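You operate a simulated robot arm through the tools that you are given. There is no shell and no other tool.

You are at the controls of a simulated two-armed robot. One attempt, no reset.

TASK
Drain the air line, then charge it until the compressor cuts out.
Fine: at the control panel: air switch off, drain valve open till the gauge reads zero, valve shut, switch on, press start once; it cuts out at 8 bar.

Only the result counts: the job must be done as asked and must still hold three seconds after the hand-in. Knocking over, shifting, dropping, spilling or breaking anything else fails it.

THE ROBOT
Two 7-joint arms with two-finger parallel grippers on one trunk, on a base that moves. Base frame: it is fixed to the floor where the robot stands at the start and does not move with it; the origin is under the middle of the robot, x ahead of it, y to its left, z up. Readings come in mm, rad, newtons and seconds.
The left shoulder is at the start at [110, 169, 1486], the right one opposite. With the tool pointing down near the work surface each hand reaches from about 360 to 700 mm from the robot's upright axis, wherever it stands, measured 20 degrees to its own side. Places, roughly: air gauge [-3200, 2500, 1200]; dust fan button [-3300, 2500, 1000]; dust fan switch [-3300, 2500, 800]; dust tray [-2250, 3000, 500]; left fan button [-3600, 2500, 1000]; left fan switch [-3600, 2500, 800]; middle fan button [-3500, 2500, 1000]; middle fan switch [-3500, 2500, 800]; panel air button [-3200, 2600, 1000]; panel air switch [-3200, 2500, 800]; panel drain valve [-2900, 3000, 900]; right fan button [-3400, 2500, 1000]; right fan switch [-3400, 2500, 800]; sockets button [-3100, 2600, 1000]; sockets switch [-3100, 2600, 800]. Payload 1.57 kg a hand.
The TCP of each hand is the grasp point between the finger pads, 30 mm short of the fingertips. In the tool frame z runs along the fingers and y along their closing line. Largest opening 80 mm; finger width 17, thickness 12; the body of the gripper, 40 by 82 mm, starts 80 mm behind the TCP.
Orientation is told as [roll, pitch, yaw] about the base's x, y, z axes, in that order, counted from this pose: with the fingers straight down and closing along the base's y, the tool's x points along the base's -x, its y along +y and its z along -z.

THE INTERFACE
- The arms move only by the tool play_rows. It takes "left_series", "right_series" or both (then of equal length, played together; a hand with none holds still); each is a list of rows, each a list of 7 numbers: the shift along the base's x, y, z in units of 500 mm (1.0 is 500 mm), then the turn, a rotation vector about the base's x, y, z in units of 180 degrees (1.0 is 180 degrees), then the closure, from 0 (fully open) to 1 (shut). In form: [[dx, dy, dz, wx, wy, wz, hand], ...]. A call has 1 to 20 rows; each row is the pose to reach, as a shift and turn from the pose commanded when the call began. A call with a number of a shift or a turn outside -1 to 1 is refused whole. Rows are played at 5 a second. More than 50 mm and 0.15 rad between two rows, or a gripper value outside its range, and nothing of the call is played. A pose out of reach is approached as far as the arm can. The call stops where the force on the tool passes 90 N (or 10 N more than at its start, if that is more) or the arm is blocked; 0.2 s more then pass. Each finger travels about 72 mm/s and halts on what it meets, pressing with about 43 N; the grip force reading is that of the motor and also rises with nothing between the fingers. The clock runs only during rows and for 0.2 s after the last one: add rows that repeat a pose to give the fingers time. It gives the time, the measured TCP pose, the force on the tool (base axes), the opening and the grip force at its end, in the units of the frame above (readings bear some noise), with the torque about the TCP (base axes, N m) and any sound that the robot's microphone picked up.
- Cameras (640 x 400 px; columns grow to the right, rows downward): "scene" is now at [164.3, -29.7, 1688.9]; the picture's right is [-0.23, -0.97, 0.00], its down [-0.72, 0.17, -0.68] and it looks along [0.66, -0.15, -0.74] (base axes); focal length 253 px, centre (320, 200). "left" rides on the left gripper at [72, 7, -122] in its tool frame; the picture's right is [-0.09, 1.00, 0.00], its down [-0.84, -0.08, -0.54] and it looks along [-0.54, -0.05, 0.84] (tool axes); focal length 238 px, centre (320, 200). "right" rides on the right gripper at [72, -7, -122] in its tool frame; the picture's right is [0.09, 1.00, 0.00], its down [-0.84, 0.08, -0.54] and it looks along [-0.54, 0.05, 0.84] (tool axes); focal length 238 px, centre (320, 200). There is no depth. A picture from a camera that has moved, and an enlarged one, comes with that camera's place and axes in the base frame and with its lens. The place of the scene camera against the robot may be out by one fixed shift of up to 25 mm in any direction.
- get_image(camera): a new picture of that camera. It takes no simulated time.
- move_column(by): slides the trunk up (or, below 0, down) by that many mm; the arms and the scene camera ride with it, the base frame stays. It gives what a move gives, with no picture.
- steer(legs): drives the robot by 1 to 6 legs, each [ahead, left, turn to the left] in mm, mm and rad, along the robot's own axes; the way and the turn of a leg run together, so that a leg with both is an arc; at most 1500 mm and 3.142 rad a leg. The arms and the cameras ride along, it lands a little off, and it stops where it bumps. It gives what a move gives.
- turn_head(pan, tilt): turns the head with the scene camera to pan (to the left, within 1.501 rad either way) and tilt (down, from -0.506 to 1.204), counted from straight ahead of the robot. It gives what a move gives.
- enlarge(camera, box): a new picture of the part [left, top, right, bottom] of that camera's present view, enlarged. It takes no simulated time.
- finish_job(): hands the job in; it is judged then, once.

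Places have to be worked out from the pictures, the camera data and where the tool is seen. Open the grippers and draw the arms clear of the work before you hand the job in, unless the task says otherwise.

The tools are called after "Emit:" as name(argument=value, ...) on one line, values as JSON. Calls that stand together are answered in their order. play_rows: Moves the arms, as the interface text tells. Its arguments: {"type":"object","properties":{"left_series":{"type":"array"},"right_series":{"type":"array"}},"required":[]} The other tools are called the same way: move_column (by) moves the trunk up or down; steer (legs) drives the base; turn_head (pan, tilt) turns the head that bears the scene camera; get_image (camera) takes a picture; enlarge (camera, box) takes an enlarged picture of a part of a camera's view; finish_job () hands the job in.

At the start:

```text
time: 0.0
left_tool_pos: [675.4, 223.2, 1061.3]
left_orientation: [0.0, 0.0, 0.001]
left_force: [0.3, 0.0, -0.2]
left_wrist_torque: [-0.01, -0.01, 0.0]
left_finger_gap: 80.1
left_gripper_force: 0.0
right_tool_pos: [649.0, -292.4, 1083.7]
right_orientation: [0.0, 0.001, 0.0]
right_force: [0.5, -0.2, 0.0]
right_wrist_torque: [0.01, -0.01, 0.02]
right_finger_gap: 79.8
right_gripper_force: 0.0
trunk travel left (down, up): [-800.0, 90.0]
robot x, y, heading: [4.4, -0.9, 0.0]
head pan, tilt (commanded): [-0.23, 0.829]
```

scene: 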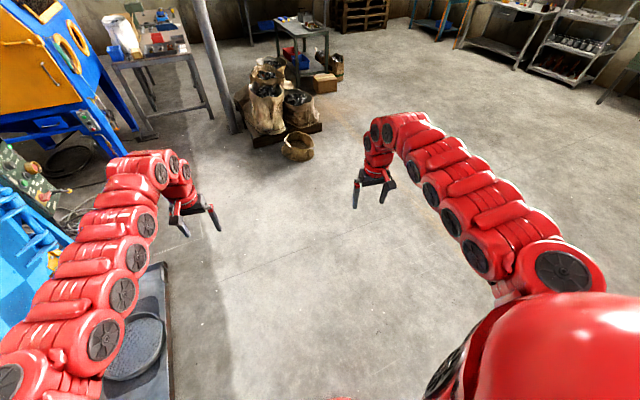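
right: 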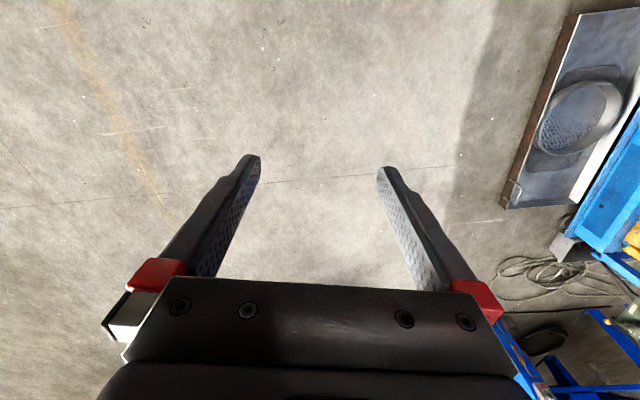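
left: 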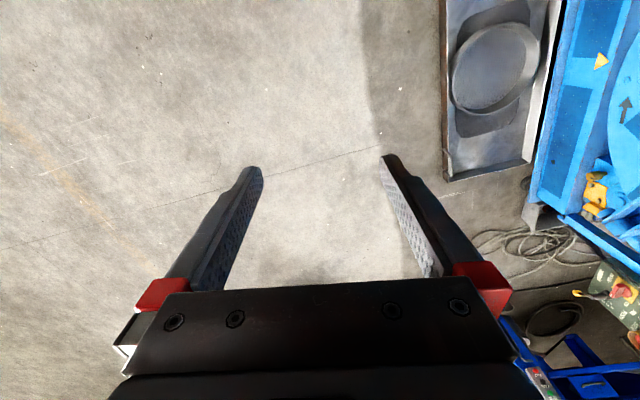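

The robot starts facing away from the control panel, which is behind and to the left. I'll turn the head left first to look at the surroundings before driving.

Emit:
turn_head(pan=1.5, tilt=0.3)

```text
time: 1.8
left_tool_pos: [675.5, 223.4, 1061.6]
left_orientation: [0.0, -0.001, -0.001]
left_force: [0.0, 0.4, -0.6]
left_wrist_torque: [0.01, -0.02, 0.0]
left_finger_gap: 80.0
left_gripper_force: 0.0
right_tool_pos: [648.1, -292.0, 1084.6]
right_orientation: [-0.001, 0.001, 0.0]
right_force: [0.5, 0.0, -0.5]
right_wrist_torque: [0.03, 0.02, 0.03]
right_finger_gap: 80.1
right_gripper_force: 0.0
trunk travel left (down, up): [-800.0, 90.0]
robot x, y, heading: [-1.5, 0.8, 0.001]
head pan, tilt (commanded): [1.499, 0.3]
```

The head has turned; I take a picture to see what lies left of the robot.

Emit:
get_image(camera="scene")

```text
taken
camera scene: at [93.9, 81.5, 1735.7], right [1.0, -0.07, 0.0], down [-0.02, -0.3, -0.96], along [0.07, 0.95, -0.3], focal length 253 px, centre (320, 200)
```

scene: 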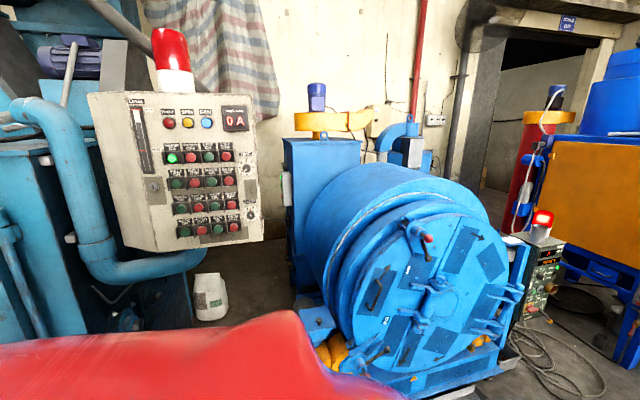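

A blue drum machine and a panel are close on the left. I look to the right and behind to find a clear route.

Emit:
turn_head(pan=-1.5, tilt=0.4)

Emit:
get_image(camera="scene")

```text
time: 4.3
left_tool_pos: [675.5, 224.4, 1061.0]
left_orientation: [0.0, 0.001, -0.001]
left_force: [-1.1, 0.3, 0.0]
left_wrist_torque: [0.04, 0.0, 0.02]
left_finger_gap: 79.9
left_gripper_force: 0.1
right_tool_pos: [648.5, -292.5, 1083.9]
right_orientation: [0.0, 0.0, -0.001]
right_force: [-0.2, 0.1, 0.7]
right_wrist_torque: [0.02, -0.04, -0.02]
right_finger_gap: 80.0
right_gripper_force: 0.1
trunk travel left (down, up): [-800.0, 90.0]
robot x, y, heading: [-1.1, 1.4, 0.002]
head pan, tilt (commanded): [-1.499, 0.4]
```

```text
taken
camera scene: at [93.8, -104.0, 1726.5], right [-1.0, -0.07, 0.0], down [-0.03, 0.39, -0.92], along [0.07, -0.92, -0.39], focal length 253 px, centre (320, 200)
```

scene: 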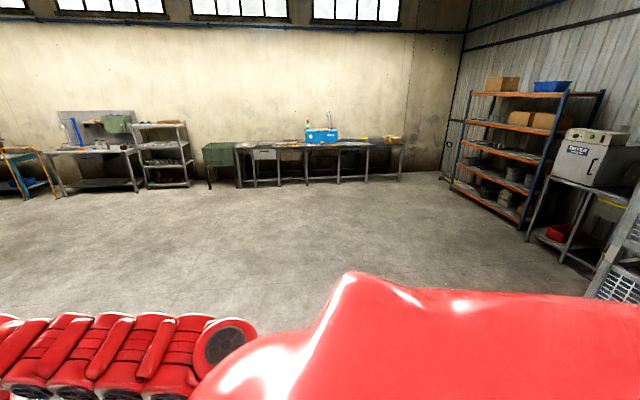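

The right side is open floor. I turn the robot 90° to the right in place (arms sweep through free space) and look again.

Emit:
steer(legs=[[0, 0, -1.57]])

Emit:
get_image(camera="scene")

```text
time: 8.6
left_tool_pos: [228.5, -674.1, 1060.6]
left_orientation: [0.002, 0.0, -1.564]
left_force: [0.2, 1.0, 0.0]
left_wrist_torque: [-0.02, 0.01, -0.01]
left_finger_gap: 80.1
left_gripper_force: 0.0
right_tool_pos: [-289.2, -650.2, 1084.0]
right_orientation: [-0.001, 0.0, -1.565]
right_force: [0.1, -0.3, -0.2]
right_wrist_torque: [0.02, -0.02, 0.0]
right_finger_gap: 79.9
right_gripper_force: 0.1
trunk travel left (down, up): [-800.0, 90.0]
robot x, y, heading: [0.4, 2.2, -1.561]
head pan, tilt (commanded): [-1.499, 0.4]
```

```text
taken
camera scene: at [-85.1, -99.1, 1726.5], right [-0.08, 1.0, 0.0], down [0.39, 0.03, -0.92], along [-0.92, -0.07, -0.39], focal length 253 px, centre (320, 200)
```

scene: 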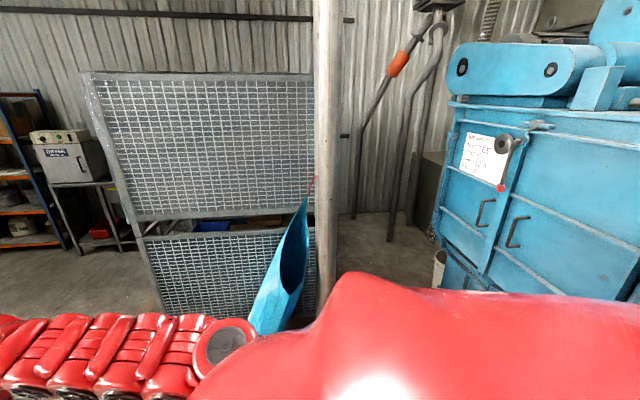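

There is a cage, a pole and a blue cabinet on the way to the panel at x≈-3200. I pull both hands in toward the body first, so that the robot sweeps less space.

Emit:
play_rows(left_series=[[0, 0.08, 0, 0, 0, 0, 0], [0, 0.16, 0, 0, 0, 0, 0], [0, 0.24, 0, 0, 0, 0, 0], [0, 0.32, 0, 0, 0, 0, 0], [0, 0.4, 0, 0, 0, 0, 0], [0, 0.46, 0, 0, 0, 0, 0], [0, 0.46, 0, 0, 0, 0, 0]], right_series=[[0, 0.08, 0, 0, 0, 0, 0], [0, 0.16, 0, 0, 0, 0, 0], [0, 0.24, 0, 0, 0, 0, 0], [0, 0.32, 0, 0, 0, 0, 0], [0, 0.4, 0, 0, 0, 0, 0], [0, 0.46, 0, 0, 0, 0, 0], [0, 0.46, 0, 0, 0, 0, 0]])

```text
time: 10.2
left_tool_pos: [227.1, -635.8, 1058.2]
left_orientation: [0.0, -0.001, -1.564]
left_force: [-0.2, 0.0, -0.4]
left_wrist_torque: [-0.01, -0.02, -0.01]
left_finger_gap: 79.9
left_gripper_force: 0.0
left hand out of reach, approached as far as the arm can: row 2, 3, 4, 5, 6, 7
right_tool_pos: [-345.2, -613.7, 1059.4]
right_orientation: [0.0, 0.001, -1.565]
right_force: [-0.9, 0.3, 0.2]
right_wrist_torque: [-0.01, 0.0, 0.0]
right_finger_gap: 80.2
right_gripper_force: 0.1
right hand out of reach, approached as far as the arm can: row 1, 2, 3, 4, 5, 6, 7
trunk travel left (down, up): [-800.0, 90.0]
robot x, y, heading: [0.0, -1.0, -1.565]
head pan, tilt (commanded): [-1.499, 0.4]
```

At this height the arms cannot fold in. I try lowering the hands while pulling in; nothing is below them here.

Emit:
play_rows(left_series=[[0, 0, -0.08, 0, 0, 0, 0], [0, 0.0, -0.16, 0, 0, 0, 0], [0, 0.05, -0.24, 0, 0, 0, 0], [0, 0.1, -0.32, 0, 0, 0, 0], [0, 0.18, -0.36, 0, 0, 0, 0], [0, 0.26, -0.4, 0, 0, 0, 0], [0, 0.34, -0.4, 0, 0, 0, 0], [0, 0.4, -0.4, 0, 0, 0, 0]], right_series=[[0.02, 0, -0.08, 0, 0, 0, 0], [0.04, 0.0, -0.16, 0, 0, 0, 0], [0.06, 0.05, -0.24, 0, 0, 0, 0], [0.08, 0.1, -0.32, 0, 0, 0, 0], [0.1, 0.18, -0.36, 0, 0, 0, 0], [0.1, 0.26, -0.4, 0, 0, 0, 0], [0.1, 0.34, -0.4, 0, 0, 0, 0], [0.1, 0.4, -0.4, 0, 0, 0, 0]])

```text
time: 12.0
left_tool_pos: [231.9, -437.5, 862.1]
left_orientation: [0.0, 0.0, -1.565]
left_force: [-0.2, 0.5, 0.5]
left_wrist_torque: [-0.01, 0.03, 0.03]
left_finger_gap: 80.1
left_gripper_force: 0.2
right_tool_pos: [-298.0, -541.8, 888.0]
right_orientation: [0.002, 0.0, -1.566]
right_force: [-0.1, 0.3, -0.2]
right_wrist_torque: [0.0, -0.02, 0.0]
right_finger_gap: 79.8
right_gripper_force: 0.0
right hand out of reach, approached as far as the arm can: row 5, 6, 7, 8
trunk travel left (down, up): [-800.0, 90.0]
robot x, y, heading: [-1.8, -0.5, -1.564]
head pan, tilt (commanded): [-1.499, 0.4]
```

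The hands are in closer now. Before turning to face -x I check the floor on that side with a steeper look.

Emit:
turn_head(pan=-1.5, tilt=0.9)

Emit:
get_image(camera="scene")

```text
time: 12.9
left_tool_pos: [232.7, -437.9, 861.9]
left_orientation: [-0.001, 0.0, -1.564]
left_force: [0.4, -0.3, 0.2]
left_wrist_torque: [-0.01, 0.03, -0.02]
left_finger_gap: 80.0
left_gripper_force: 0.1
right_tool_pos: [-298.0, -542.8, 887.7]
right_orientation: [0.002, 0.0, -1.567]
right_force: [-0.3, -0.2, 0.3]
right_wrist_torque: [-0.01, 0.03, 0.0]
right_finger_gap: 80.2
right_gripper_force: 0.0
trunk travel left (down, up): [-800.0, 90.0]
robot x, y, heading: [3.5, 1.3, -1.568]
head pan, tilt (commanded): [-1.499, 0.901]
```

```text
taken
camera scene: at [-68.1, -97.5, 1683.5], right [-0.08, 1.0, 0.0], down [0.78, 0.06, -0.62], along [-0.62, -0.05, -0.78], focal length 253 px, centre (320, 200)
```

scene: 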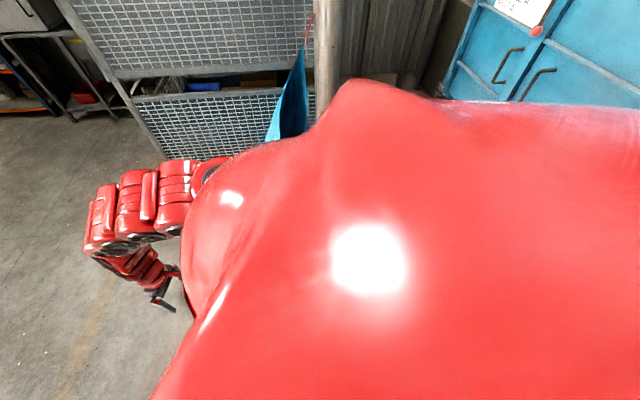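

The nearest items are about 1.7 m away, so turning in place is safe. I turn to face -x.

Emit:
steer(legs=[[0, 0, -1.57]])

Emit:
turn_head(pan=0, tilt=0.5)

Emit:
get_image(camera="scene")

Emit:
turn_head(pan=-1.0, tilt=0.5)

Emit:
get_image(camera="scene")

```text
time: 17.1
left_tool_pos: [-434.8, -237.6, 860.6]
left_orientation: [0.001, 0.001, -3.122]
left_force: [0.3, -0.3, 0.5]
left_wrist_torque: [-0.02, 0.01, 0.05]
left_finger_gap: 79.9
left_gripper_force: 0.2
right_tool_pos: [-545.0, 290.9, 887.4]
right_orientation: [0.001, 0.002, -3.122]
right_force: [0.7, 0.7, -0.8]
right_wrist_torque: [-0.02, 0.01, 0.03]
right_finger_gap: 80.0
right_gripper_force: 0.0
trunk travel left (down, up): [-800.0, 90.0]
robot x, y, heading: [-2.2, 0.2, -3.125]
head pan, tilt (commanded): [-1.499, 0.901]
```

```text
time: 18.7
left_tool_pos: [-434.7, -237.8, 862.0]
left_orientation: [0.0, 0.0, -3.123]
left_force: [-0.1, 0.2, -0.5]
left_wrist_torque: [0.01, 0.01, -0.02]
left_finger_gap: 79.9
left_gripper_force: 0.1
right_tool_pos: [-546.4, 291.8, 887.1]
right_orientation: [0.003, 0.002, -3.123]
right_force: [0.7, 0.1, 0.3]
right_wrist_torque: [-0.01, 0.0, 0.02]
right_finger_gap: 80.2
right_gripper_force: 0.2
trunk travel left (down, up): [-800.0, 90.0]
robot x, y, heading: [2.1, -2.2, -3.124]
head pan, tilt (commanded): [0.0, 0.499]
```

```text
taken
camera scene: at [-164.4, -14.8, 1717.3], right [-0.02, 1.0, 0.0], down [0.48, 0.01, -0.88], along [-0.88, -0.02, -0.48], focal length 253 px, centre (320, 200)
```

scene: 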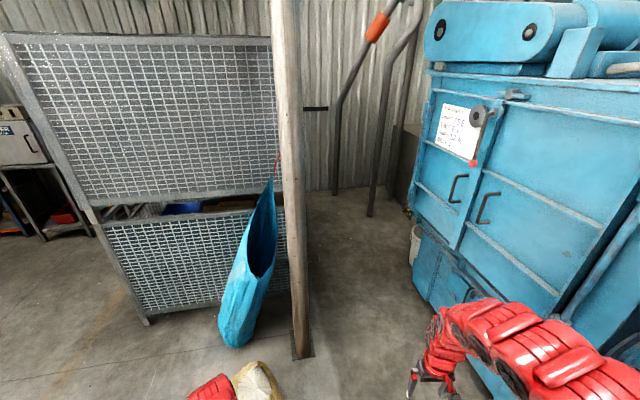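

```text
time: 19.9
left_tool_pos: [-435.3, -238.2, 861.4]
left_orientation: [-0.002, 0.002, -3.122]
left_force: [-0.3, -0.3, -0.5]
left_wrist_torque: [0.05, 0.01, 0.03]
left_finger_gap: 80.0
left_gripper_force: 0.0
right_tool_pos: [-547.0, 290.9, 887.2]
right_orientation: [0.001, 0.002, -3.123]
right_force: [0.2, 0.2, 0.0]
right_wrist_torque: [0.0, -0.03, 0.04]
right_finger_gap: 80.0
right_gripper_force: 0.0
trunk travel left (down, up): [-800.0, 90.0]
robot x, y, heading: [0.4, -3.8, -3.124]
head pan, tilt (commanded): [-1.0, 0.499]
```

```text
taken
camera scene: at [-124.1, 62.5, 1717.3], right [0.83, 0.56, 0.0], down [0.27, -0.4, -0.88], along [-0.49, 0.73, -0.48], focal length 253 px, centre (320, 200)
```

scene: 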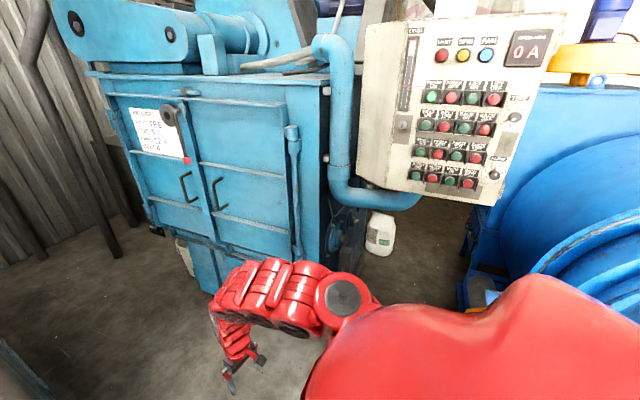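

The gap between the pole (about x=-1180, y=-150) and the blue cabinet (front at y≈770–950) leads toward the back wall. I drive ahead and a little right to the middle of that gap, in a small step, then look.

Emit:
steer(legs=[[450, -260, 0]])

Emit:
turn_head(pan=0, tilt=0.6)

Emit:
get_image(camera="scene")

```text
time: 23.0
left_tool_pos: [-887.9, 3.9, 861.0]
left_orientation: [0.0, -0.001, -3.114]
left_force: [0.0, -0.3, 0.0]
left_wrist_torque: [0.01, -0.02, -0.03]
left_finger_gap: 80.1
left_gripper_force: 0.1
right_tool_pos: [-1003.7, 532.2, 887.6]
right_orientation: [0.002, 0.002, -3.115]
right_force: [-0.1, 0.2, -0.1]
right_wrist_torque: [-0.01, 0.05, 0.0]
right_finger_gap: 79.9
right_gripper_force: 0.0
trunk travel left (down, up): [-800.0, 90.0]
robot x, y, heading: [-458.7, 248.4, -3.111]
head pan, tilt (commanded): [-1.0, 0.499]
```

```text
time: 24.2
left_tool_pos: [-887.1, 4.7, 861.0]
left_orientation: [0.0, 0.0, -3.114]
left_force: [0.6, 0.0, -0.4]
left_wrist_torque: [-0.03, 0.01, -0.02]
left_finger_gap: 80.2
left_gripper_force: 0.1
right_tool_pos: [-1003.6, 532.2, 888.5]
right_orientation: [0.002, 0.002, -3.113]
right_force: [0.4, -1.5, 0.4]
right_wrist_torque: [0.03, 0.0, 0.0]
right_finger_gap: 80.1
right_gripper_force: 0.0
trunk travel left (down, up): [-800.0, 90.0]
robot x, y, heading: [-453.1, 245.7, -3.11]
head pan, tilt (commanded): [0.0, 0.6]
```

```text
taken
camera scene: at [-616.5, 229.5, 1708.2], right [-0.03, 1.0, 0.0], down [0.56, 0.02, -0.82], along [-0.82, -0.02, -0.57], focal length 253 px, centre (320, 200)
```

scene: 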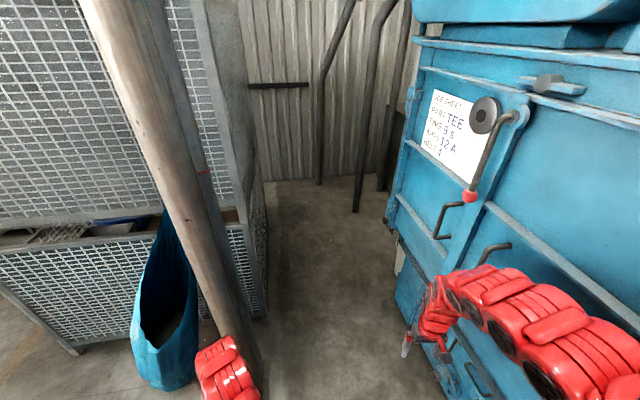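

The elbows stick out too far for this gap (pole edge at y≈-115, cabinet handles at y≈740). I stretch both arms forward and bring the hands toward the middle to make the robot narrower.

Emit:
play_rows(left_series=[[-0.06, 0.03, 0.04, 0, 0, 0, 0.3], [-0.12, 0.06, 0.08, 0, 0, 0, 0.6], [-0.18, 0.1, 0.12, 0, 0, 0, 0.9], [-0.24, 0.13, 0.16, 0, 0, 0, 1], [-0.3, 0.16, 0.2, 0, 0, 0, 1], [-0.36, 0.19, 0.24, 0, 0, 0, 1], [-0.43, 0.22, 0.28, 0, 0, 0, 1], [-0.43, 0.22, 0.28, 0, 0, 0, 1]], right_series=[[-0.03, -0.04, 0.03, 0, 0, 0, 0.3], [-0.06, -0.08, 0.06, 0, 0, 0, 0.6], [-0.09, -0.12, 0.09, 0, 0, 0, 0.9], [-0.12, -0.16, 0.12, 0, 0, 0, 1], [-0.15, -0.2, 0.15, 0, 0, 0, 1], [-0.18, -0.25, 0.18, 0, 0, 0, 1], [-0.2, -0.31, 0.22, 0, 0, 0, 1], [-0.2, -0.31, 0.22, 0, 0, 0, 1]])

Emit:
turn_head(pan=0, tilt=1.1)

Emit:
get_image(camera="scene")

```text
time: 26.0
left_tool_pos: [-1102.3, 115.9, 1002.4]
left_orientation: [-0.001, -0.001, -3.115]
left_force: [-0.4, 0.0, 0.1]
left_wrist_torque: [-0.03, 0.0, 0.0]
left_finger_gap: 0.3
left_gripper_force: 21.5
right_tool_pos: [-1103.1, 376.4, 997.0]
right_orientation: [0.002, 0.001, -3.114]
right_force: [0.0, -0.1, 0.0]
right_wrist_torque: [0.0, 0.01, 0.01]
right_finger_gap: 0.0
right_gripper_force: 21.5
trunk travel left (down, up): [-800.0, 90.0]
robot x, y, heading: [-455.0, 248.8, -3.115]
head pan, tilt (commanded): [0.0, 0.6]
```

```text
time: 27.0
left_tool_pos: [-1102.1, 114.2, 1001.3]
left_orientation: [0.001, 0.001, -3.113]
left_force: [0.0, 0.6, 0.3]
left_wrist_torque: [0.01, -0.01, 0.02]
left_finger_gap: 0.1
left_gripper_force: 21.4
right_tool_pos: [-1104.1, 376.2, 996.2]
right_orientation: [0.0, 0.003, -3.113]
right_force: [-0.2, 0.7, 0.0]
right_wrist_torque: [0.03, -0.03, 0.02]
right_finger_gap: 0.0
right_gripper_force: 20.9
trunk travel left (down, up): [-800.0, 90.0]
robot x, y, heading: [-455.5, 241.5, -3.112]
head pan, tilt (commanded): [0.0, 1.1]
```

```text
taken
camera scene: at [-591.5, 229.9, 1669.6], right [-0.03, 1.0, 0.0], down [0.89, 0.03, -0.45], along [-0.45, -0.01, -0.89], focal length 253 px, centre (320, 200)
```

scene: 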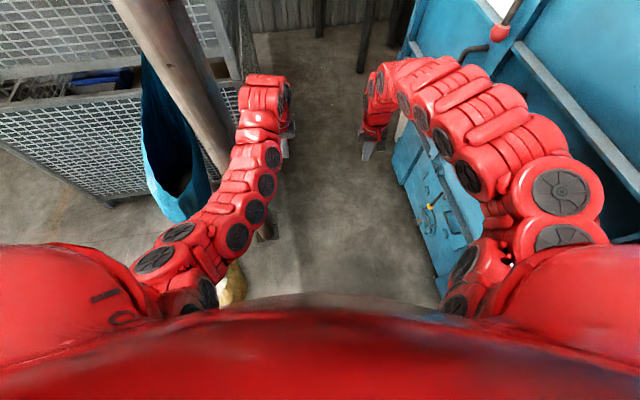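

The right elbow sticks out to about 390 mm from the robot's midline. I stretch the right hand further ahead and up to straighten that arm and narrow it.

Emit:
play_rows(right_series=[[-0.06, 0, 0.04, 0, 0, 0, 1], [-0.12, -0.0, 0.08, 0, 0, 0, 1], [-0.18, -0.0, 0.12, 0, 0, 0, 1], [-0.24, -0.0, 0.16, 0, 0, 0, 1], [-0.3, -0.0, 0.2, 0, 0, 0, 1], [-0.3, 0, 0.2, 0, 0, 0, 1]])

Emit:
get_image(camera="scene")

```text
time: 28.4
left_tool_pos: [-1103.3, 112.7, 1001.4]
left_orientation: [0.0, 0.0, -3.113]
left_force: [-0.5, -0.6, -0.2]
left_wrist_torque: [0.05, 0.01, 0.03]
left_finger_gap: 0.0
left_gripper_force: 21.3
right_tool_pos: [-1187.2, 378.2, 1086.0]
right_orientation: [0.0, 0.003, -3.114]
right_force: [-1.5, 0.1, -0.1]
right_wrist_torque: [0.01, 0.0, 0.01]
right_finger_gap: 0.0
right_gripper_force: 21.4
right hand out of reach, approached as far as the arm can: row 3, 4, 5, 6
trunk travel left (down, up): [-800.0, 90.0]
robot x, y, heading: [-456.0, 245.5, -3.112]
head pan, tilt (commanded): [0.0, 1.1]
```

```text
taken
camera scene: at [-591.5, 228.4, 1669.5], right [-0.03, 1.0, 0.0], down [0.89, 0.03, -0.45], along [-0.45, -0.01, -0.89], focal length 253 px, centre (320, 200)
```

scene: 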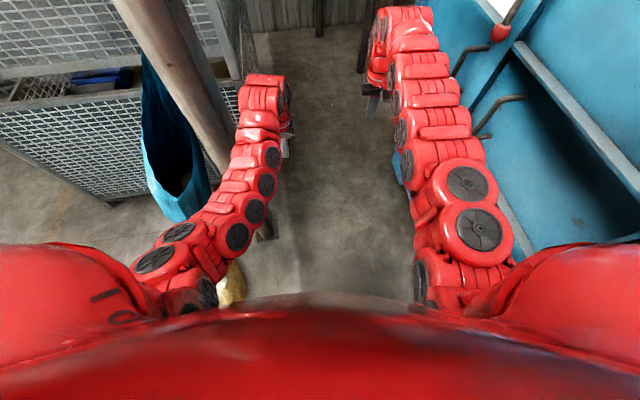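

The right arm is now well inside the body width. I shift right about 60 mm to centre in the gap and drive 600 mm ahead, then look again.

Emit:
steer(legs=[[0, -60, -0.03], [600, 0, 0]])

Emit:
get_image(camera="scene")

Emit:
turn_head(pan=0, tilt=0.4)

Emit:
get_image(camera="scene")

```text
time: 32.4
left_tool_pos: [-1720.5, 213.9, 1002.5]
left_orientation: [0.0, -0.001, 3.123]
left_force: [-0.1, -0.5, 0.2]
left_wrist_torque: [0.01, 0.01, 0.02]
left_finger_gap: 0.0
left_gripper_force: 21.7
right_tool_pos: [-1791.1, 480.5, 1085.9]
right_orientation: [0.001, 0.001, 3.122]
right_force: [0.2, 0.0, 1.0]
right_wrist_torque: [-0.03, -0.01, -0.02]
right_finger_gap: 0.3
right_gripper_force: 20.9
trunk travel left (down, up): [-800.0, 90.0]
robot x, y, heading: [-1071.1, 313.3, 3.124]
head pan, tilt (commanded): [0.0, 1.1]
```

```text
taken
camera scene: at [-1202.6, 304.1, 1669.7], right [0.02, 1.0, 0.0], down [0.89, -0.02, -0.45], along [-0.45, 0.01, -0.89], focal length 253 px, centre (320, 200)
```

scene: 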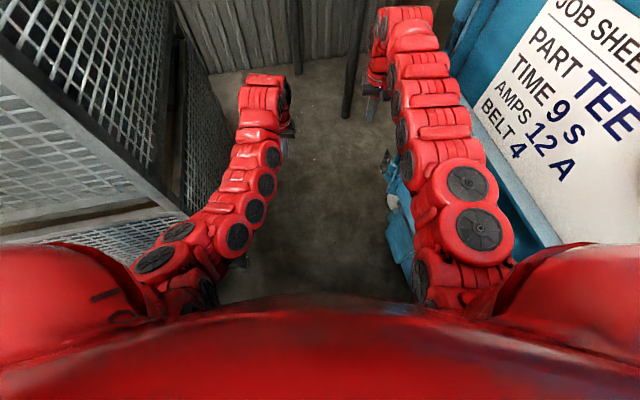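

```text
time: 33.5
left_tool_pos: [-1719.4, 213.6, 1001.2]
left_orientation: [0.001, 0.0, 3.121]
left_force: [1.1, 0.2, 0.9]
left_wrist_torque: [-0.04, -0.02, 0.01]
left_finger_gap: 0.0
left_gripper_force: 21.0
right_tool_pos: [-1792.7, 481.2, 1086.7]
right_orientation: [0.001, 0.0, 3.119]
right_force: [-0.3, -0.7, 0.4]
right_wrist_torque: [0.04, 0.01, 0.03]
right_finger_gap: 0.0
right_gripper_force: 21.6
trunk travel left (down, up): [-800.0, 90.0]
robot x, y, heading: [-1065.4, 307.5, 3.125]
head pan, tilt (commanded): [0.0, 0.4]
```

```text
taken
camera scene: at [-1232.4, 304.7, 1726.4], right [0.02, 1.0, 0.0], down [0.39, -0.01, -0.92], along [-0.92, 0.02, -0.39], focal length 253 px, centre (320, 200)
```

scene: 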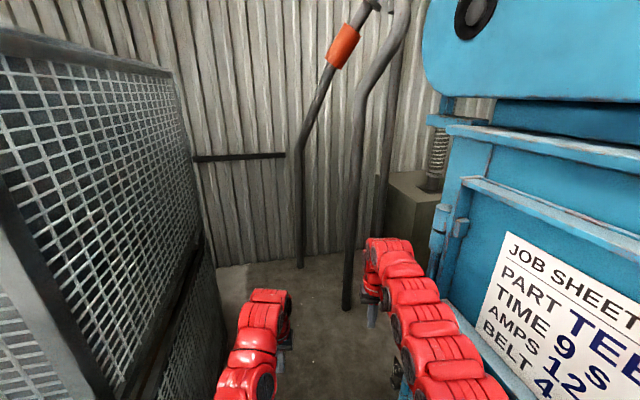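

Pole is behind me and margins look fine. I drive 500 mm further ahead, keeping y≈310, and then look to the right past the end of the cabinet.

Emit:
steer(legs=[[500, 0, 0.015]])

Emit:
turn_head(pan=-0.7, tilt=0.4)

Emit:
get_image(camera="scene")

Emit:
turn_head(pan=-0.2, tilt=0.7)

Emit:
get_image(camera="scene")

```text
time: 36.4
left_tool_pos: [-2212.8, 218.1, 1001.2]
left_orientation: [-0.001, 0.002, 3.126]
left_force: [-0.2, 0.5, 0.4]
left_wrist_torque: [0.03, 0.01, 0.0]
left_finger_gap: 0.0
left_gripper_force: 21.1
right_tool_pos: [-2285.9, 486.8, 1086.2]
right_orientation: [0.0, 0.001, 3.126]
right_force: [0.5, 0.3, -0.7]
right_wrist_torque: [-0.03, -0.01, -0.01]
right_finger_gap: 0.0
right_gripper_force: 21.9
trunk travel left (down, up): [-800.0, 90.0]
robot x, y, heading: [-1562.8, 319.8, 3.127]
head pan, tilt (commanded): [0.0, 0.4]
```

```text
time: 37.4
left_tool_pos: [-2213.4, 219.9, 1001.9]
left_orientation: [-0.001, -0.002, 3.125]
left_force: [-0.5, 0.8, 0.6]
left_wrist_torque: [0.0, 0.03, 0.01]
left_finger_gap: 0.1
left_gripper_force: 21.0
right_tool_pos: [-2286.3, 486.8, 1086.1]
right_orientation: [0.001, 0.002, 3.125]
right_force: [0.1, -0.6, -0.2]
right_wrist_torque: [-0.02, 0.0, 0.0]
right_finger_gap: 0.0
right_gripper_force: 21.2
trunk travel left (down, up): [-800.0, 90.0]
robot x, y, heading: [-1563.9, 318.6, 3.123]
head pan, tilt (commanded): [-0.7, 0.4]
```

```text
taken
camera scene: at [-1703.6, 370.8, 1726.5], right [0.66, 0.76, 0.0], down [0.29, -0.25, -0.92], along [-0.7, 0.6, -0.39], focal length 253 px, centre (320, 200)
```

scene: 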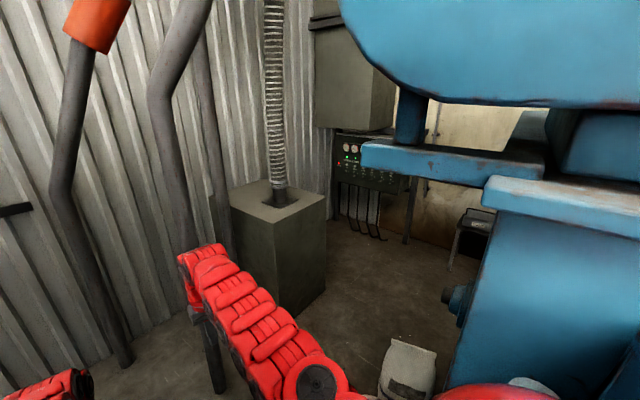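

```text
time: 38.4
left_tool_pos: [-2213.5, 218.1, 1000.6]
left_orientation: [0.0, -0.001, 3.126]
left_force: [0.4, -0.3, 0.1]
left_wrist_torque: [0.04, -0.02, 0.0]
left_finger_gap: 0.0
left_gripper_force: 21.5
right_tool_pos: [-2286.0, 486.0, 1086.1]
right_orientation: [-0.001, 0.002, 3.126]
right_force: [0.1, 0.4, 0.8]
right_wrist_torque: [0.01, -0.02, -0.01]
right_finger_gap: 0.0
right_gripper_force: 21.2
trunk travel left (down, up): [-800.0, 90.0]
robot x, y, heading: [-1561.0, 320.2, 3.121]
head pan, tilt (commanded): [-0.201, 0.7]
```

```text
taken
camera scene: at [-1716.6, 328.4, 1699.7], right [0.22, 0.98, 0.0], down [0.63, -0.14, -0.77], along [-0.75, 0.17, -0.64], focal length 253 px, centre (320, 200)
```

scene: 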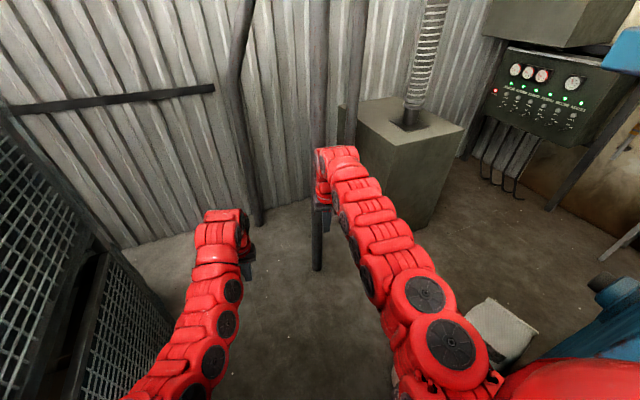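

The control panel with gauges is visible at the back (around x≈-3350, y≈2500). I enlarge that part to learn its layout.

Emit:
enlarge(camera="scene", box=[440, 20, 640, 145])

Emit:
turn_head(pan=-0.95, tilt=0.5)

Emit:
get_image(camera="scene")

```text
3.20 times, centred on (540, 82) of scene
camera zoom: at [-1716.6, 328.4, 1699.7], right [0.22, 0.98, 0.0], down [0.63, -0.14, -0.77], along [-0.75, 0.17, -0.64], focal length 810 px, centre (-384, 576)
```

zoom: 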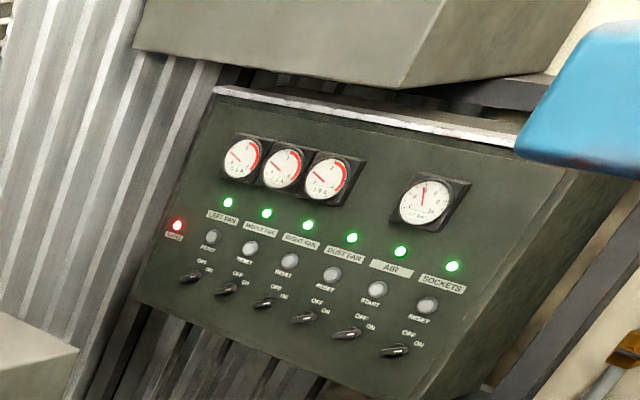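

```text
time: 39.5
left_tool_pos: [-2214.4, 218.5, 1002.3]
left_orientation: [0.001, 0.001, 3.127]
left_force: [0.0, -0.2, 1.4]
left_wrist_torque: [0.04, -0.01, 0.02]
left_finger_gap: 0.1
left_gripper_force: 21.7
right_tool_pos: [-2286.2, 485.2, 1086.6]
right_orientation: [0.001, 0.001, 3.126]
right_force: [0.1, -0.7, 0.0]
right_wrist_torque: [-0.02, -0.04, -0.01]
right_finger_gap: 0.0
right_gripper_force: 20.9
trunk travel left (down, up): [-800.0, 90.0]
robot x, y, heading: [-1561.4, 320.6, 3.124]
head pan, tilt (commanded): [-0.949, 0.499]
```

```text
taken
camera scene: at [-1685.5, 384.8, 1717.4], right [0.82, 0.57, 0.0], down [0.27, -0.39, -0.88], along [-0.5, 0.72, -0.48], focal length 253 px, centre (320, 200)
```

scene: 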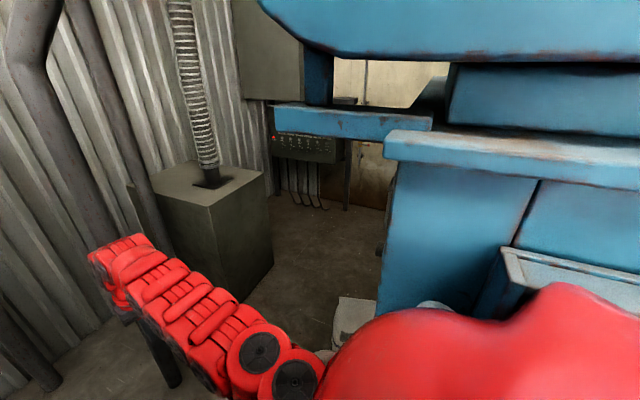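

The panel layout is clear: air gauge on the right, AIR column is 5th of 6 with START button and OFF/ON rotary switch. The cabinet's front face is at y≈625 ending near x≈-1850; I drive 390 mm ahead so that the elbows are beyond its end, then fold the arms there before turning.

Emit:
steer(legs=[[390, 0, 0.01]])

Emit:
turn_head(pan=-0.3, tilt=0.9)

Emit:
get_image(camera="scene")

```text
time: 41.9
left_tool_pos: [-2602.4, 217.5, 1001.7]
left_orientation: [0.0, -0.001, 3.136]
left_force: [-0.2, 0.1, -0.4]
left_wrist_torque: [-0.01, 0.01, -0.02]
left_finger_gap: 0.0
left_gripper_force: 20.8
right_tool_pos: [-2676.8, 483.1, 1086.9]
right_orientation: [0.002, 0.002, 3.135]
right_force: [0.2, 0.0, 0.3]
right_wrist_torque: [0.01, 0.03, 0.01]
right_finger_gap: 0.4
right_gripper_force: 21.5
trunk travel left (down, up): [-800.0, 90.0]
robot x, y, heading: [-1948.2, 323.6, 3.14]
head pan, tilt (commanded): [-0.949, 0.499]
```

```text
time: 43.0
left_tool_pos: [-2603.0, 216.0, 1001.9]
left_orientation: [0.001, -0.001, 3.136]
left_force: [0.5, 0.7, -0.3]
left_wrist_torque: [-0.04, -0.03, 0.01]
left_finger_gap: 0.0
left_gripper_force: 21.7
right_tool_pos: [-2677.4, 483.4, 1086.4]
right_orientation: [0.002, 0.001, 3.138]
right_force: [0.3, 0.0, -0.4]
right_wrist_torque: [-0.01, 0.01, -0.02]
right_finger_gap: 0.1
right_gripper_force: 20.7
trunk travel left (down, up): [-800.0, 90.0]
robot x, y, heading: [-1951.5, 330.0, 3.137]
head pan, tilt (commanded): [-0.3, 0.901]
```

```text
taken
camera scene: at [-2095.3, 337.5, 1683.5], right [0.3, 0.95, 0.0], down [0.75, -0.24, -0.62], along [-0.59, 0.19, -0.78], focal length 253 px, centre (320, 200)
```

scene: 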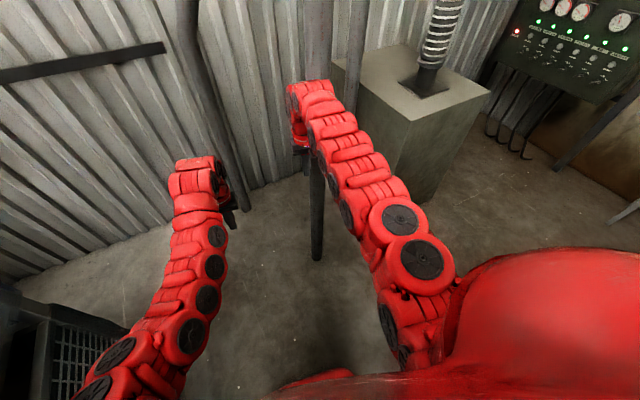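

Post base confirmed near (-2870, 560), and nothing is under the hands. I fold both arms: first down, then in toward the body.

Emit:
play_rows(left_series=[[0.02, 0, -0.08, 0, 0, 0, 1], [0.04, -0.01, -0.16, 0, 0, 0, 1], [0.08, -0.02, -0.24, 0, 0, 0, 1], [0.12, -0.03, -0.32, 0, 0, 0, 1], [0.18, -0.04, -0.38, 0, 0, 0, 1], [0.24, -0.05, -0.44, 0, 0, 0, 1], [0.31, -0.06, -0.46, 0, 0, 0, 1], [0.38, -0.07, -0.48, 0, 0, 0, 1], [0.44, -0.08, -0.5, 0, 0, 0, 1], [0.5, -0.08, -0.52, 0, 0, 0, 1], [0.5, -0.08, -0.54, 0, 0, 0, 1]], right_series=[[0.04, 0, -0.08, 0, 0, 0, 1], [0.08, 0, -0.16, 0, 0, 0, 1], [0.12, 0, -0.24, 0, 0, 0, 1], [0.16, 0, -0.32, 0, 0, 0, 1], [0.2, 0, -0.4, 0, 0, 0, 1], [0.26, 0, -0.47, 0, 0, 0, 1], [0.33, 0, -0.54, 0, 0, 0, 1], [0.4, 0, -0.6, 0, 0, 0, 1], [0.48, 0, -0.62, 0, 0, 0, 1], [0.56, 0, -0.64, 0, 0, 0, 1], [0.62, 0, -0.66, 0, 0, 0, 1]])

Emit:
get_image(camera="scene")

```text
time: 45.4
left_tool_pos: [-2351.1, 177.4, 732.0]
left_orientation: [0.002, 0.001, 3.137]
left_force: [0.6, -0.4, -0.4]
left_wrist_torque: [0.03, 0.01, 0.02]
left_finger_gap: 0.0
left_gripper_force: 21.3
right_tool_pos: [-2383.7, 482.3, 735.8]
right_orientation: [0.002, 0.004, 3.134]
right_force: [0.4, 0.9, 0.1]
right_wrist_torque: [-0.02, -0.02, -0.01]
right_finger_gap: 0.0
right_gripper_force: 21.5
right hand out of reach, approached as far as the arm can: row 10, 11
trunk travel left (down, up): [-800.0, 90.0]
robot x, y, heading: [-1944.5, 325.8, 3.139]
head pan, tilt (commanded): [-0.3, 0.901]
```

```text
taken
camera scene: at [-2095.8, 338.1, 1683.4], right [0.3, 0.95, 0.0], down [0.75, -0.24, -0.62], along [-0.59, 0.19, -0.78], focal length 253 px, centre (320, 200)
```

scene: 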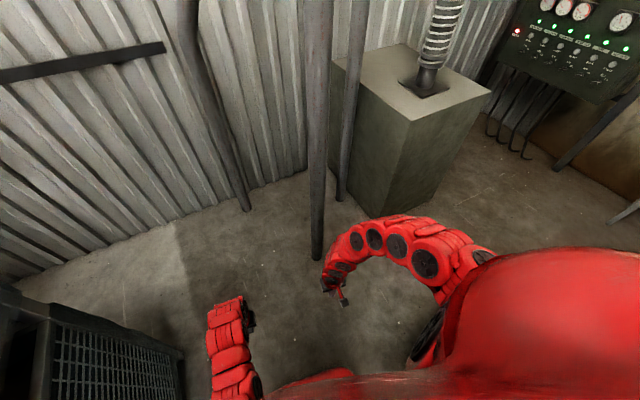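

Arms are folded (hands ~410–440 mm ahead). I drive 330 mm ahead and 50 mm left, clear of the cabinet end, and turn right to face +y.

Emit:
steer(legs=[[330, 50, 0], [0, 0, -1.57]])

Emit:
turn_head(pan=0, tilt=0.6)

Emit:
get_image(camera="scene")

```text
time: 51.3
left_tool_pos: [-2433.9, 674.3, 732.0]
left_orientation: [-0.001, -0.001, 1.596]
left_force: [0.6, 0.3, -0.2]
left_wrist_torque: [0.0, -0.02, -0.02]
left_finger_gap: 0.0
left_gripper_force: 21.1
right_tool_pos: [-2131.3, 712.8, 736.8]
right_orientation: [0.002, 0.003, 1.596]
right_force: [0.4, 0.8, 0.3]
right_wrist_torque: [-0.04, 0.0, 0.0]
right_finger_gap: 0.1
right_gripper_force: 21.2
trunk travel left (down, up): [-800.0, 90.0]
robot x, y, heading: [-2274.3, 275.7, 1.594]
head pan, tilt (commanded): [-0.3, 0.901]
```

```text
time: 52.1
left_tool_pos: [-2435.2, 675.0, 731.9]
left_orientation: [0.0, 0.001, 1.596]
left_force: [-1.0, 0.2, -0.6]
left_wrist_torque: [0.02, -0.01, 0.01]
left_finger_gap: 0.0
left_gripper_force: 21.0
right_tool_pos: [-2131.0, 714.9, 736.3]
right_orientation: [0.003, 0.002, 1.594]
right_force: [0.1, -0.1, 0.2]
right_wrist_torque: [0.01, -0.01, 0.01]
right_finger_gap: 0.0
right_gripper_force: 21.1
trunk travel left (down, up): [-800.0, 90.0]
robot x, y, heading: [-2276.2, 277.8, 1.596]
head pan, tilt (commanded): [0.0, 0.6]
```

```text
taken
camera scene: at [-2271.5, 433.3, 1708.2], right [1.0, 0.02, 0.0], down [0.01, -0.57, -0.82], along [-0.02, 0.82, -0.57], focal length 253 px, centre (320, 200)
```

scene: 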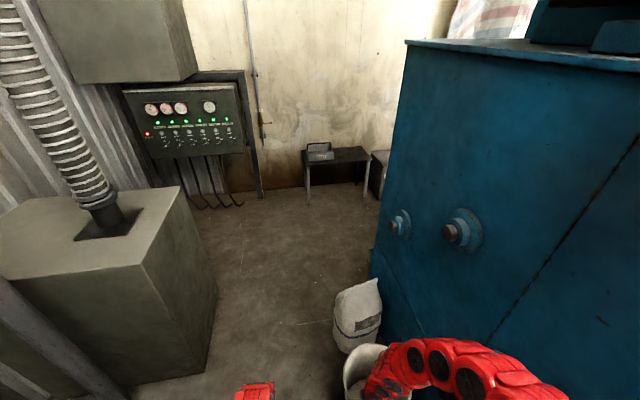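

The panel, the wall pipe with a valve and the small table are in view; a bag and a bucket stand at about x≈-2100. I enlarge the panel/valve region and look at the floor in front through the wrist cameras.

Emit:
enlarge(camera="scene", box=[110, 60, 310, 185])

Emit:
get_image(camera="right")

Emit:
get_image(camera="left")

```text
3.20 times, centred on (210, 122) of scene
camera zoom: at [-2271.5, 433.3, 1708.2], right [1.0, 0.02, 0.0], down [0.01, -0.57, -0.82], along [-0.02, 0.82, -0.57], focal length 810 px, centre (672, 448)
```

zoom: 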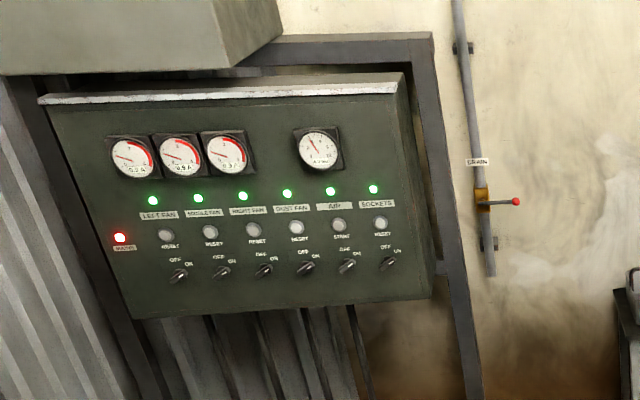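

```text
taken
camera right: at [-2122.2, 642.4, 859.0], right [-0.99, -0.12, 0.0], down [-0.1, 0.84, 0.54], along [-0.06, 0.53, -0.84], focal length 238 px, centre (320, 200)
```

right: 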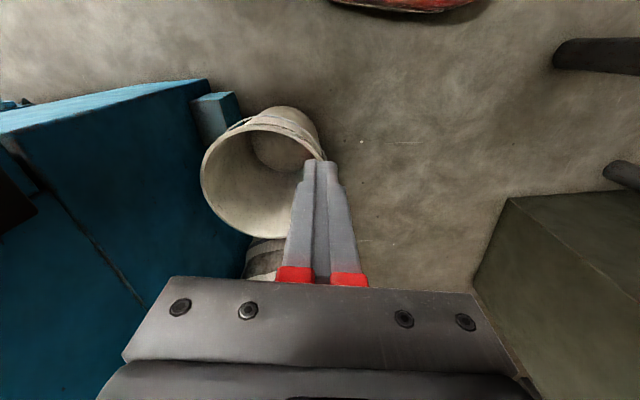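

```text
taken
camera left: at [-2439.9, 602.6, 854.0], right [-1.0, 0.07, 0.0], down [0.06, 0.84, 0.54], along [0.04, 0.54, -0.84], focal length 238 px, centre (320, 200)
```

left: 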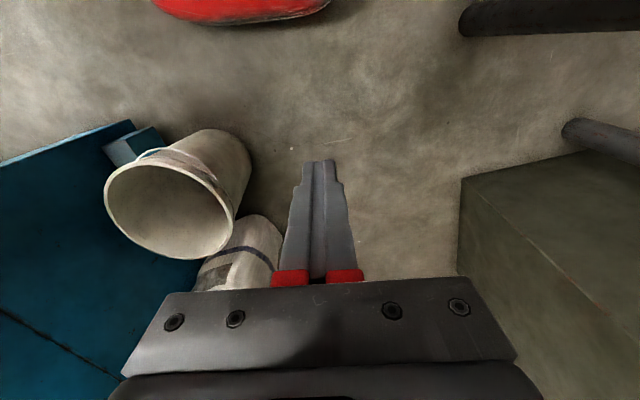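

The red shape at the top of the wrist pictures is my base front (about 260 mm ahead of the axis). I need the base's half-width to judge the passage between post (-2846, 562) and bucket (x≈-2162), so I tilt the left hand back to look at the base.

Emit:
play_rows(left_series=[[0, 0.05, 0, -0.045, 0, 0, 1], [0, 0.1, 0, -0.09, 0, 0, 1], [0, 0.15, 0, -0.135, 0, 0, 1], [0, 0.2, 0, -0.18, 0, 0, 1], [0, 0.25, 0, -0.225, 0, 0, 1], [0, 0.3, 0, -0.27, 0, 0, 1], [0, 0.3, 0, -0.3, 0, 0, 1]])

Emit:
get_image(camera="left")

```text
time: 53.7
left_tool_pos: [-2427.6, 718.8, 883.4]
left_orientation: [0.027, 0.868, 1.606]
left_force: [-0.5, 0.0, -0.1]
left_wrist_torque: [0.02, 0.02, 0.02]
left_finger_gap: 0.2
left_gripper_force: 21.5
left hand out of reach, approached as far as the arm can: row 4, 5, 6, 7
right_tool_pos: [-2131.2, 712.9, 737.8]
right_orientation: [0.001, 0.004, 1.595]
right_force: [0.2, 0.7, -1.1]
right_wrist_torque: [0.03, 0.02, 0.01]
right_finger_gap: 0.0
right_gripper_force: 21.4
trunk travel left (down, up): [-800.0, 90.0]
robot x, y, heading: [-2275.4, 274.5, 1.592]
head pan, tilt (commanded): [0.0, 0.6]
```

```text
taken
camera left: at [-2433.3, 764.2, 1017.9], right [-1.0, 0.04, -0.05], down [0.06, 0.96, -0.29], along [0.04, -0.29, -0.96], focal length 238 px, centre (320, 200)
```

left: 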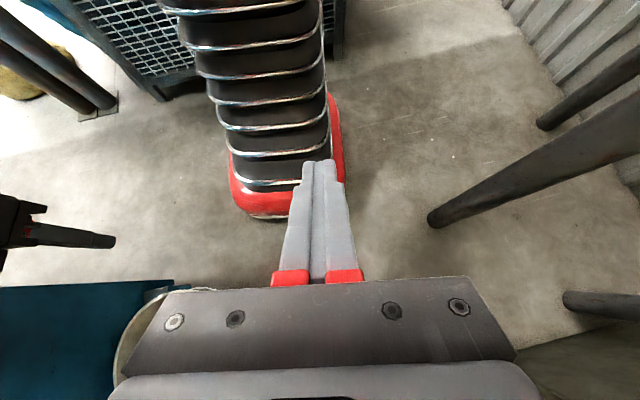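

The base is only about ±240 mm, so the passage is comfortable at x≈-2450. I bring the left hand back to its folded pose, then drive left and forward past the post and bucket.

Emit:
play_rows(left_series=[[0, -0.05, -0.02, 0.045, 0, 0, 1], [0, -0.1, -0.08, 0.09, 0, 0, 1], [0, -0.1, -0.14, 0.135, 0, 0, 1], [0, -0.1, -0.2, 0.18, 0, 0, 1], [0, -0.1, -0.26, 0.225, 0, 0, 1], [0, -0.1, -0.29, 0.27, 0, 0, 1], [0, -0.1, -0.3, 0.28, 0, 0, 1]])

Emit:
turn_head(pan=0.3, tilt=0.9)

Emit:
get_image(camera="scene")

```text
time: 55.3
left_tool_pos: [-2425.7, 676.4, 712.3]
left_orientation: [-0.003, -0.014, 1.597]
left_force: [0.2, -0.1, 0.7]
left_wrist_torque: [0.0, 0.03, 0.02]
left_finger_gap: 0.0
left_gripper_force: 21.1
left hand out of reach, approached as far as the arm can: row 5, 6, 7
right_tool_pos: [-2129.4, 713.6, 737.2]
right_orientation: [0.001, 0.003, 1.594]
right_force: [0.8, -0.2, -0.7]
right_wrist_torque: [0.0, 0.01, 0.02]
right_finger_gap: 0.0
right_gripper_force: 21.3
trunk travel left (down, up): [-800.0, 90.0]
robot x, y, heading: [-2272.8, 276.8, 1.593]
head pan, tilt (commanded): [0.0, 0.6]
```

```text
time: 56.1
left_tool_pos: [-2427.4, 676.0, 712.1]
left_orientation: [0.0, -0.012, 1.595]
left_force: [0.1, 0.5, 0.1]
left_wrist_torque: [-0.02, -0.01, 0.01]
left_finger_gap: 0.1
left_gripper_force: 21.2
right_tool_pos: [-2131.2, 714.8, 736.4]
right_orientation: [0.001, 0.005, 1.595]
right_force: [-0.3, -0.4, 0.1]
right_wrist_torque: [0.01, 0.01, 0.02]
right_finger_gap: 0.0
right_gripper_force: 20.4
trunk travel left (down, up): [-800.0, 90.0]
robot x, y, heading: [-2276.8, 274.0, 1.596]
head pan, tilt (commanded): [0.3, 0.901]
```

```text
taken
camera scene: at [-2293.7, 416.7, 1683.5], right [0.95, 0.32, 0.0], down [0.25, -0.74, -0.62], along [-0.2, 0.59, -0.78], focal length 253 px, centre (320, 200)
```

scene: 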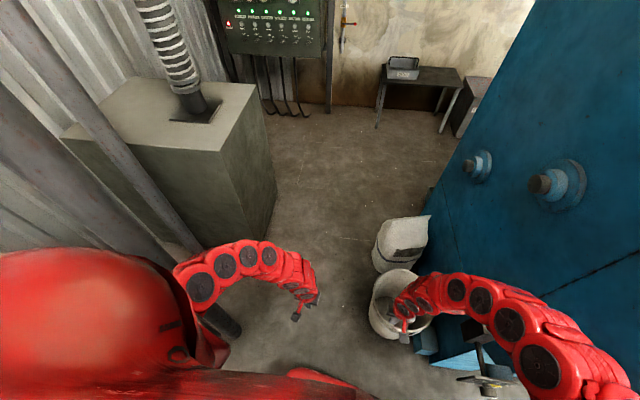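

The left arm is inside about 300 mm now. I shift 175 mm left and then go 540 mm ahead between post and bucket.

Emit:
steer(legs=[[0, 175, -0.02], [540, 0, 0]])

Emit:
get_image(camera="scene")

Emit:
get_image(camera="right")

```text
time: 60.3
left_tool_pos: [-2597.7, 1211.4, 710.9]
left_orientation: [-0.001, -0.013, 1.574]
left_force: [0.6, 0.2, 0.1]
left_wrist_torque: [-0.03, -0.01, -0.02]
left_finger_gap: 0.0
left_gripper_force: 20.7
right_tool_pos: [-2298.8, 1244.1, 736.8]
right_orientation: [0.0, 0.003, 1.574]
right_force: [-0.8, -0.8, 0.1]
right_wrist_torque: [0.02, -0.01, -0.03]
right_finger_gap: 0.2
right_gripper_force: 21.1
trunk travel left (down, up): [-800.0, 90.0]
robot x, y, heading: [-2450.8, 813.2, 1.574]
head pan, tilt (commanded): [0.3, 0.901]
```

```text
taken
camera scene: at [-2468.3, 949.9, 1683.5], right [0.95, 0.3, 0.0], down [0.23, -0.75, -0.62], along [-0.19, 0.59, -0.78], focal length 253 px, centre (320, 200)
```

scene: 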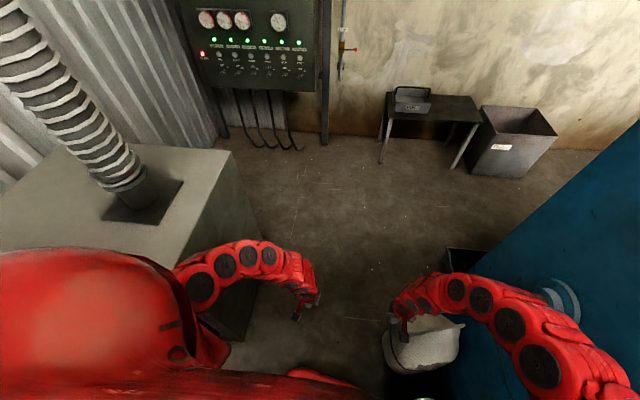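

```text
taken
camera right: at [-2292.5, 1171.9, 859.0], right [-1.0, -0.09, 0.0], down [-0.08, 0.84, 0.54], along [-0.05, 0.54, -0.84], focal length 238 px, centre (320, 200)
```

right: 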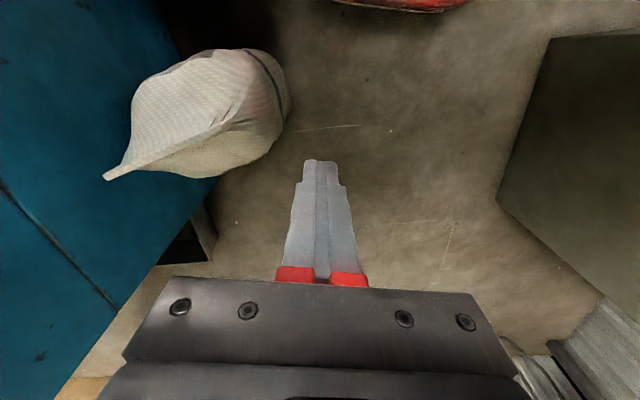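

The bag's left edge is at x≈-2204 and the box corner at about (-2974, 1075); the middle is clear. I move diagonally left-ahead to x≈-2580 and then on to y≈1600.

Emit:
steer(legs=[[170, 130, 0], [620, 40, 0]])

Emit:
turn_head(pan=0.5, tilt=0.7)

Emit:
get_image(camera="scene")

```text
time: 65.0
left_tool_pos: [-2771.2, 1998.4, 711.2]
left_orientation: [0.001, -0.013, 1.581]
left_force: [0.0, 0.3, -0.4]
left_wrist_torque: [-0.01, 0.03, -0.01]
left_finger_gap: 0.2
left_gripper_force: 21.3
right_tool_pos: [-2474.6, 2032.8, 736.5]
right_orientation: [0.003, 0.005, 1.578]
right_force: [-0.6, -0.3, -0.2]
right_wrist_torque: [0.01, 0.05, -0.02]
right_finger_gap: 0.1
right_gripper_force: 21.4
trunk travel left (down, up): [-800.0, 90.0]
robot x, y, heading: [-2623.4, 1597.7, 1.581]
head pan, tilt (commanded): [0.3, 0.901]
```

```text
time: 65.7
left_tool_pos: [-2770.8, 1999.2, 711.6]
left_orientation: [-0.001, -0.011, 1.581]
left_force: [-0.1, -0.7, 0.2]
left_wrist_torque: [0.01, -0.03, 0.0]
left_finger_gap: 0.0
left_gripper_force: 20.8
right_tool_pos: [-2475.2, 2031.8, 735.6]
right_orientation: [0.003, 0.002, 1.579]
right_force: [-0.2, 0.9, 0.7]
right_wrist_torque: [0.04, 0.01, 0.04]
right_finger_gap: 0.3
right_gripper_force: 21.1
trunk travel left (down, up): [-800.0, 90.0]
robot x, y, heading: [-2625.9, 1597.7, 1.582]
head pan, tilt (commanded): [0.499, 0.7]
```

```text
taken
camera scene: at [-2659.8, 1740.1, 1699.5], right [0.87, 0.49, 0.0], down [0.31, -0.56, -0.76], along [-0.37, 0.67, -0.64], focal length 253 px, centre (320, 200)
```

scene: 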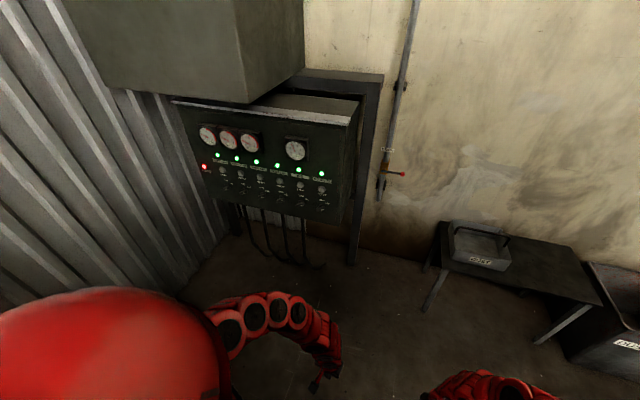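

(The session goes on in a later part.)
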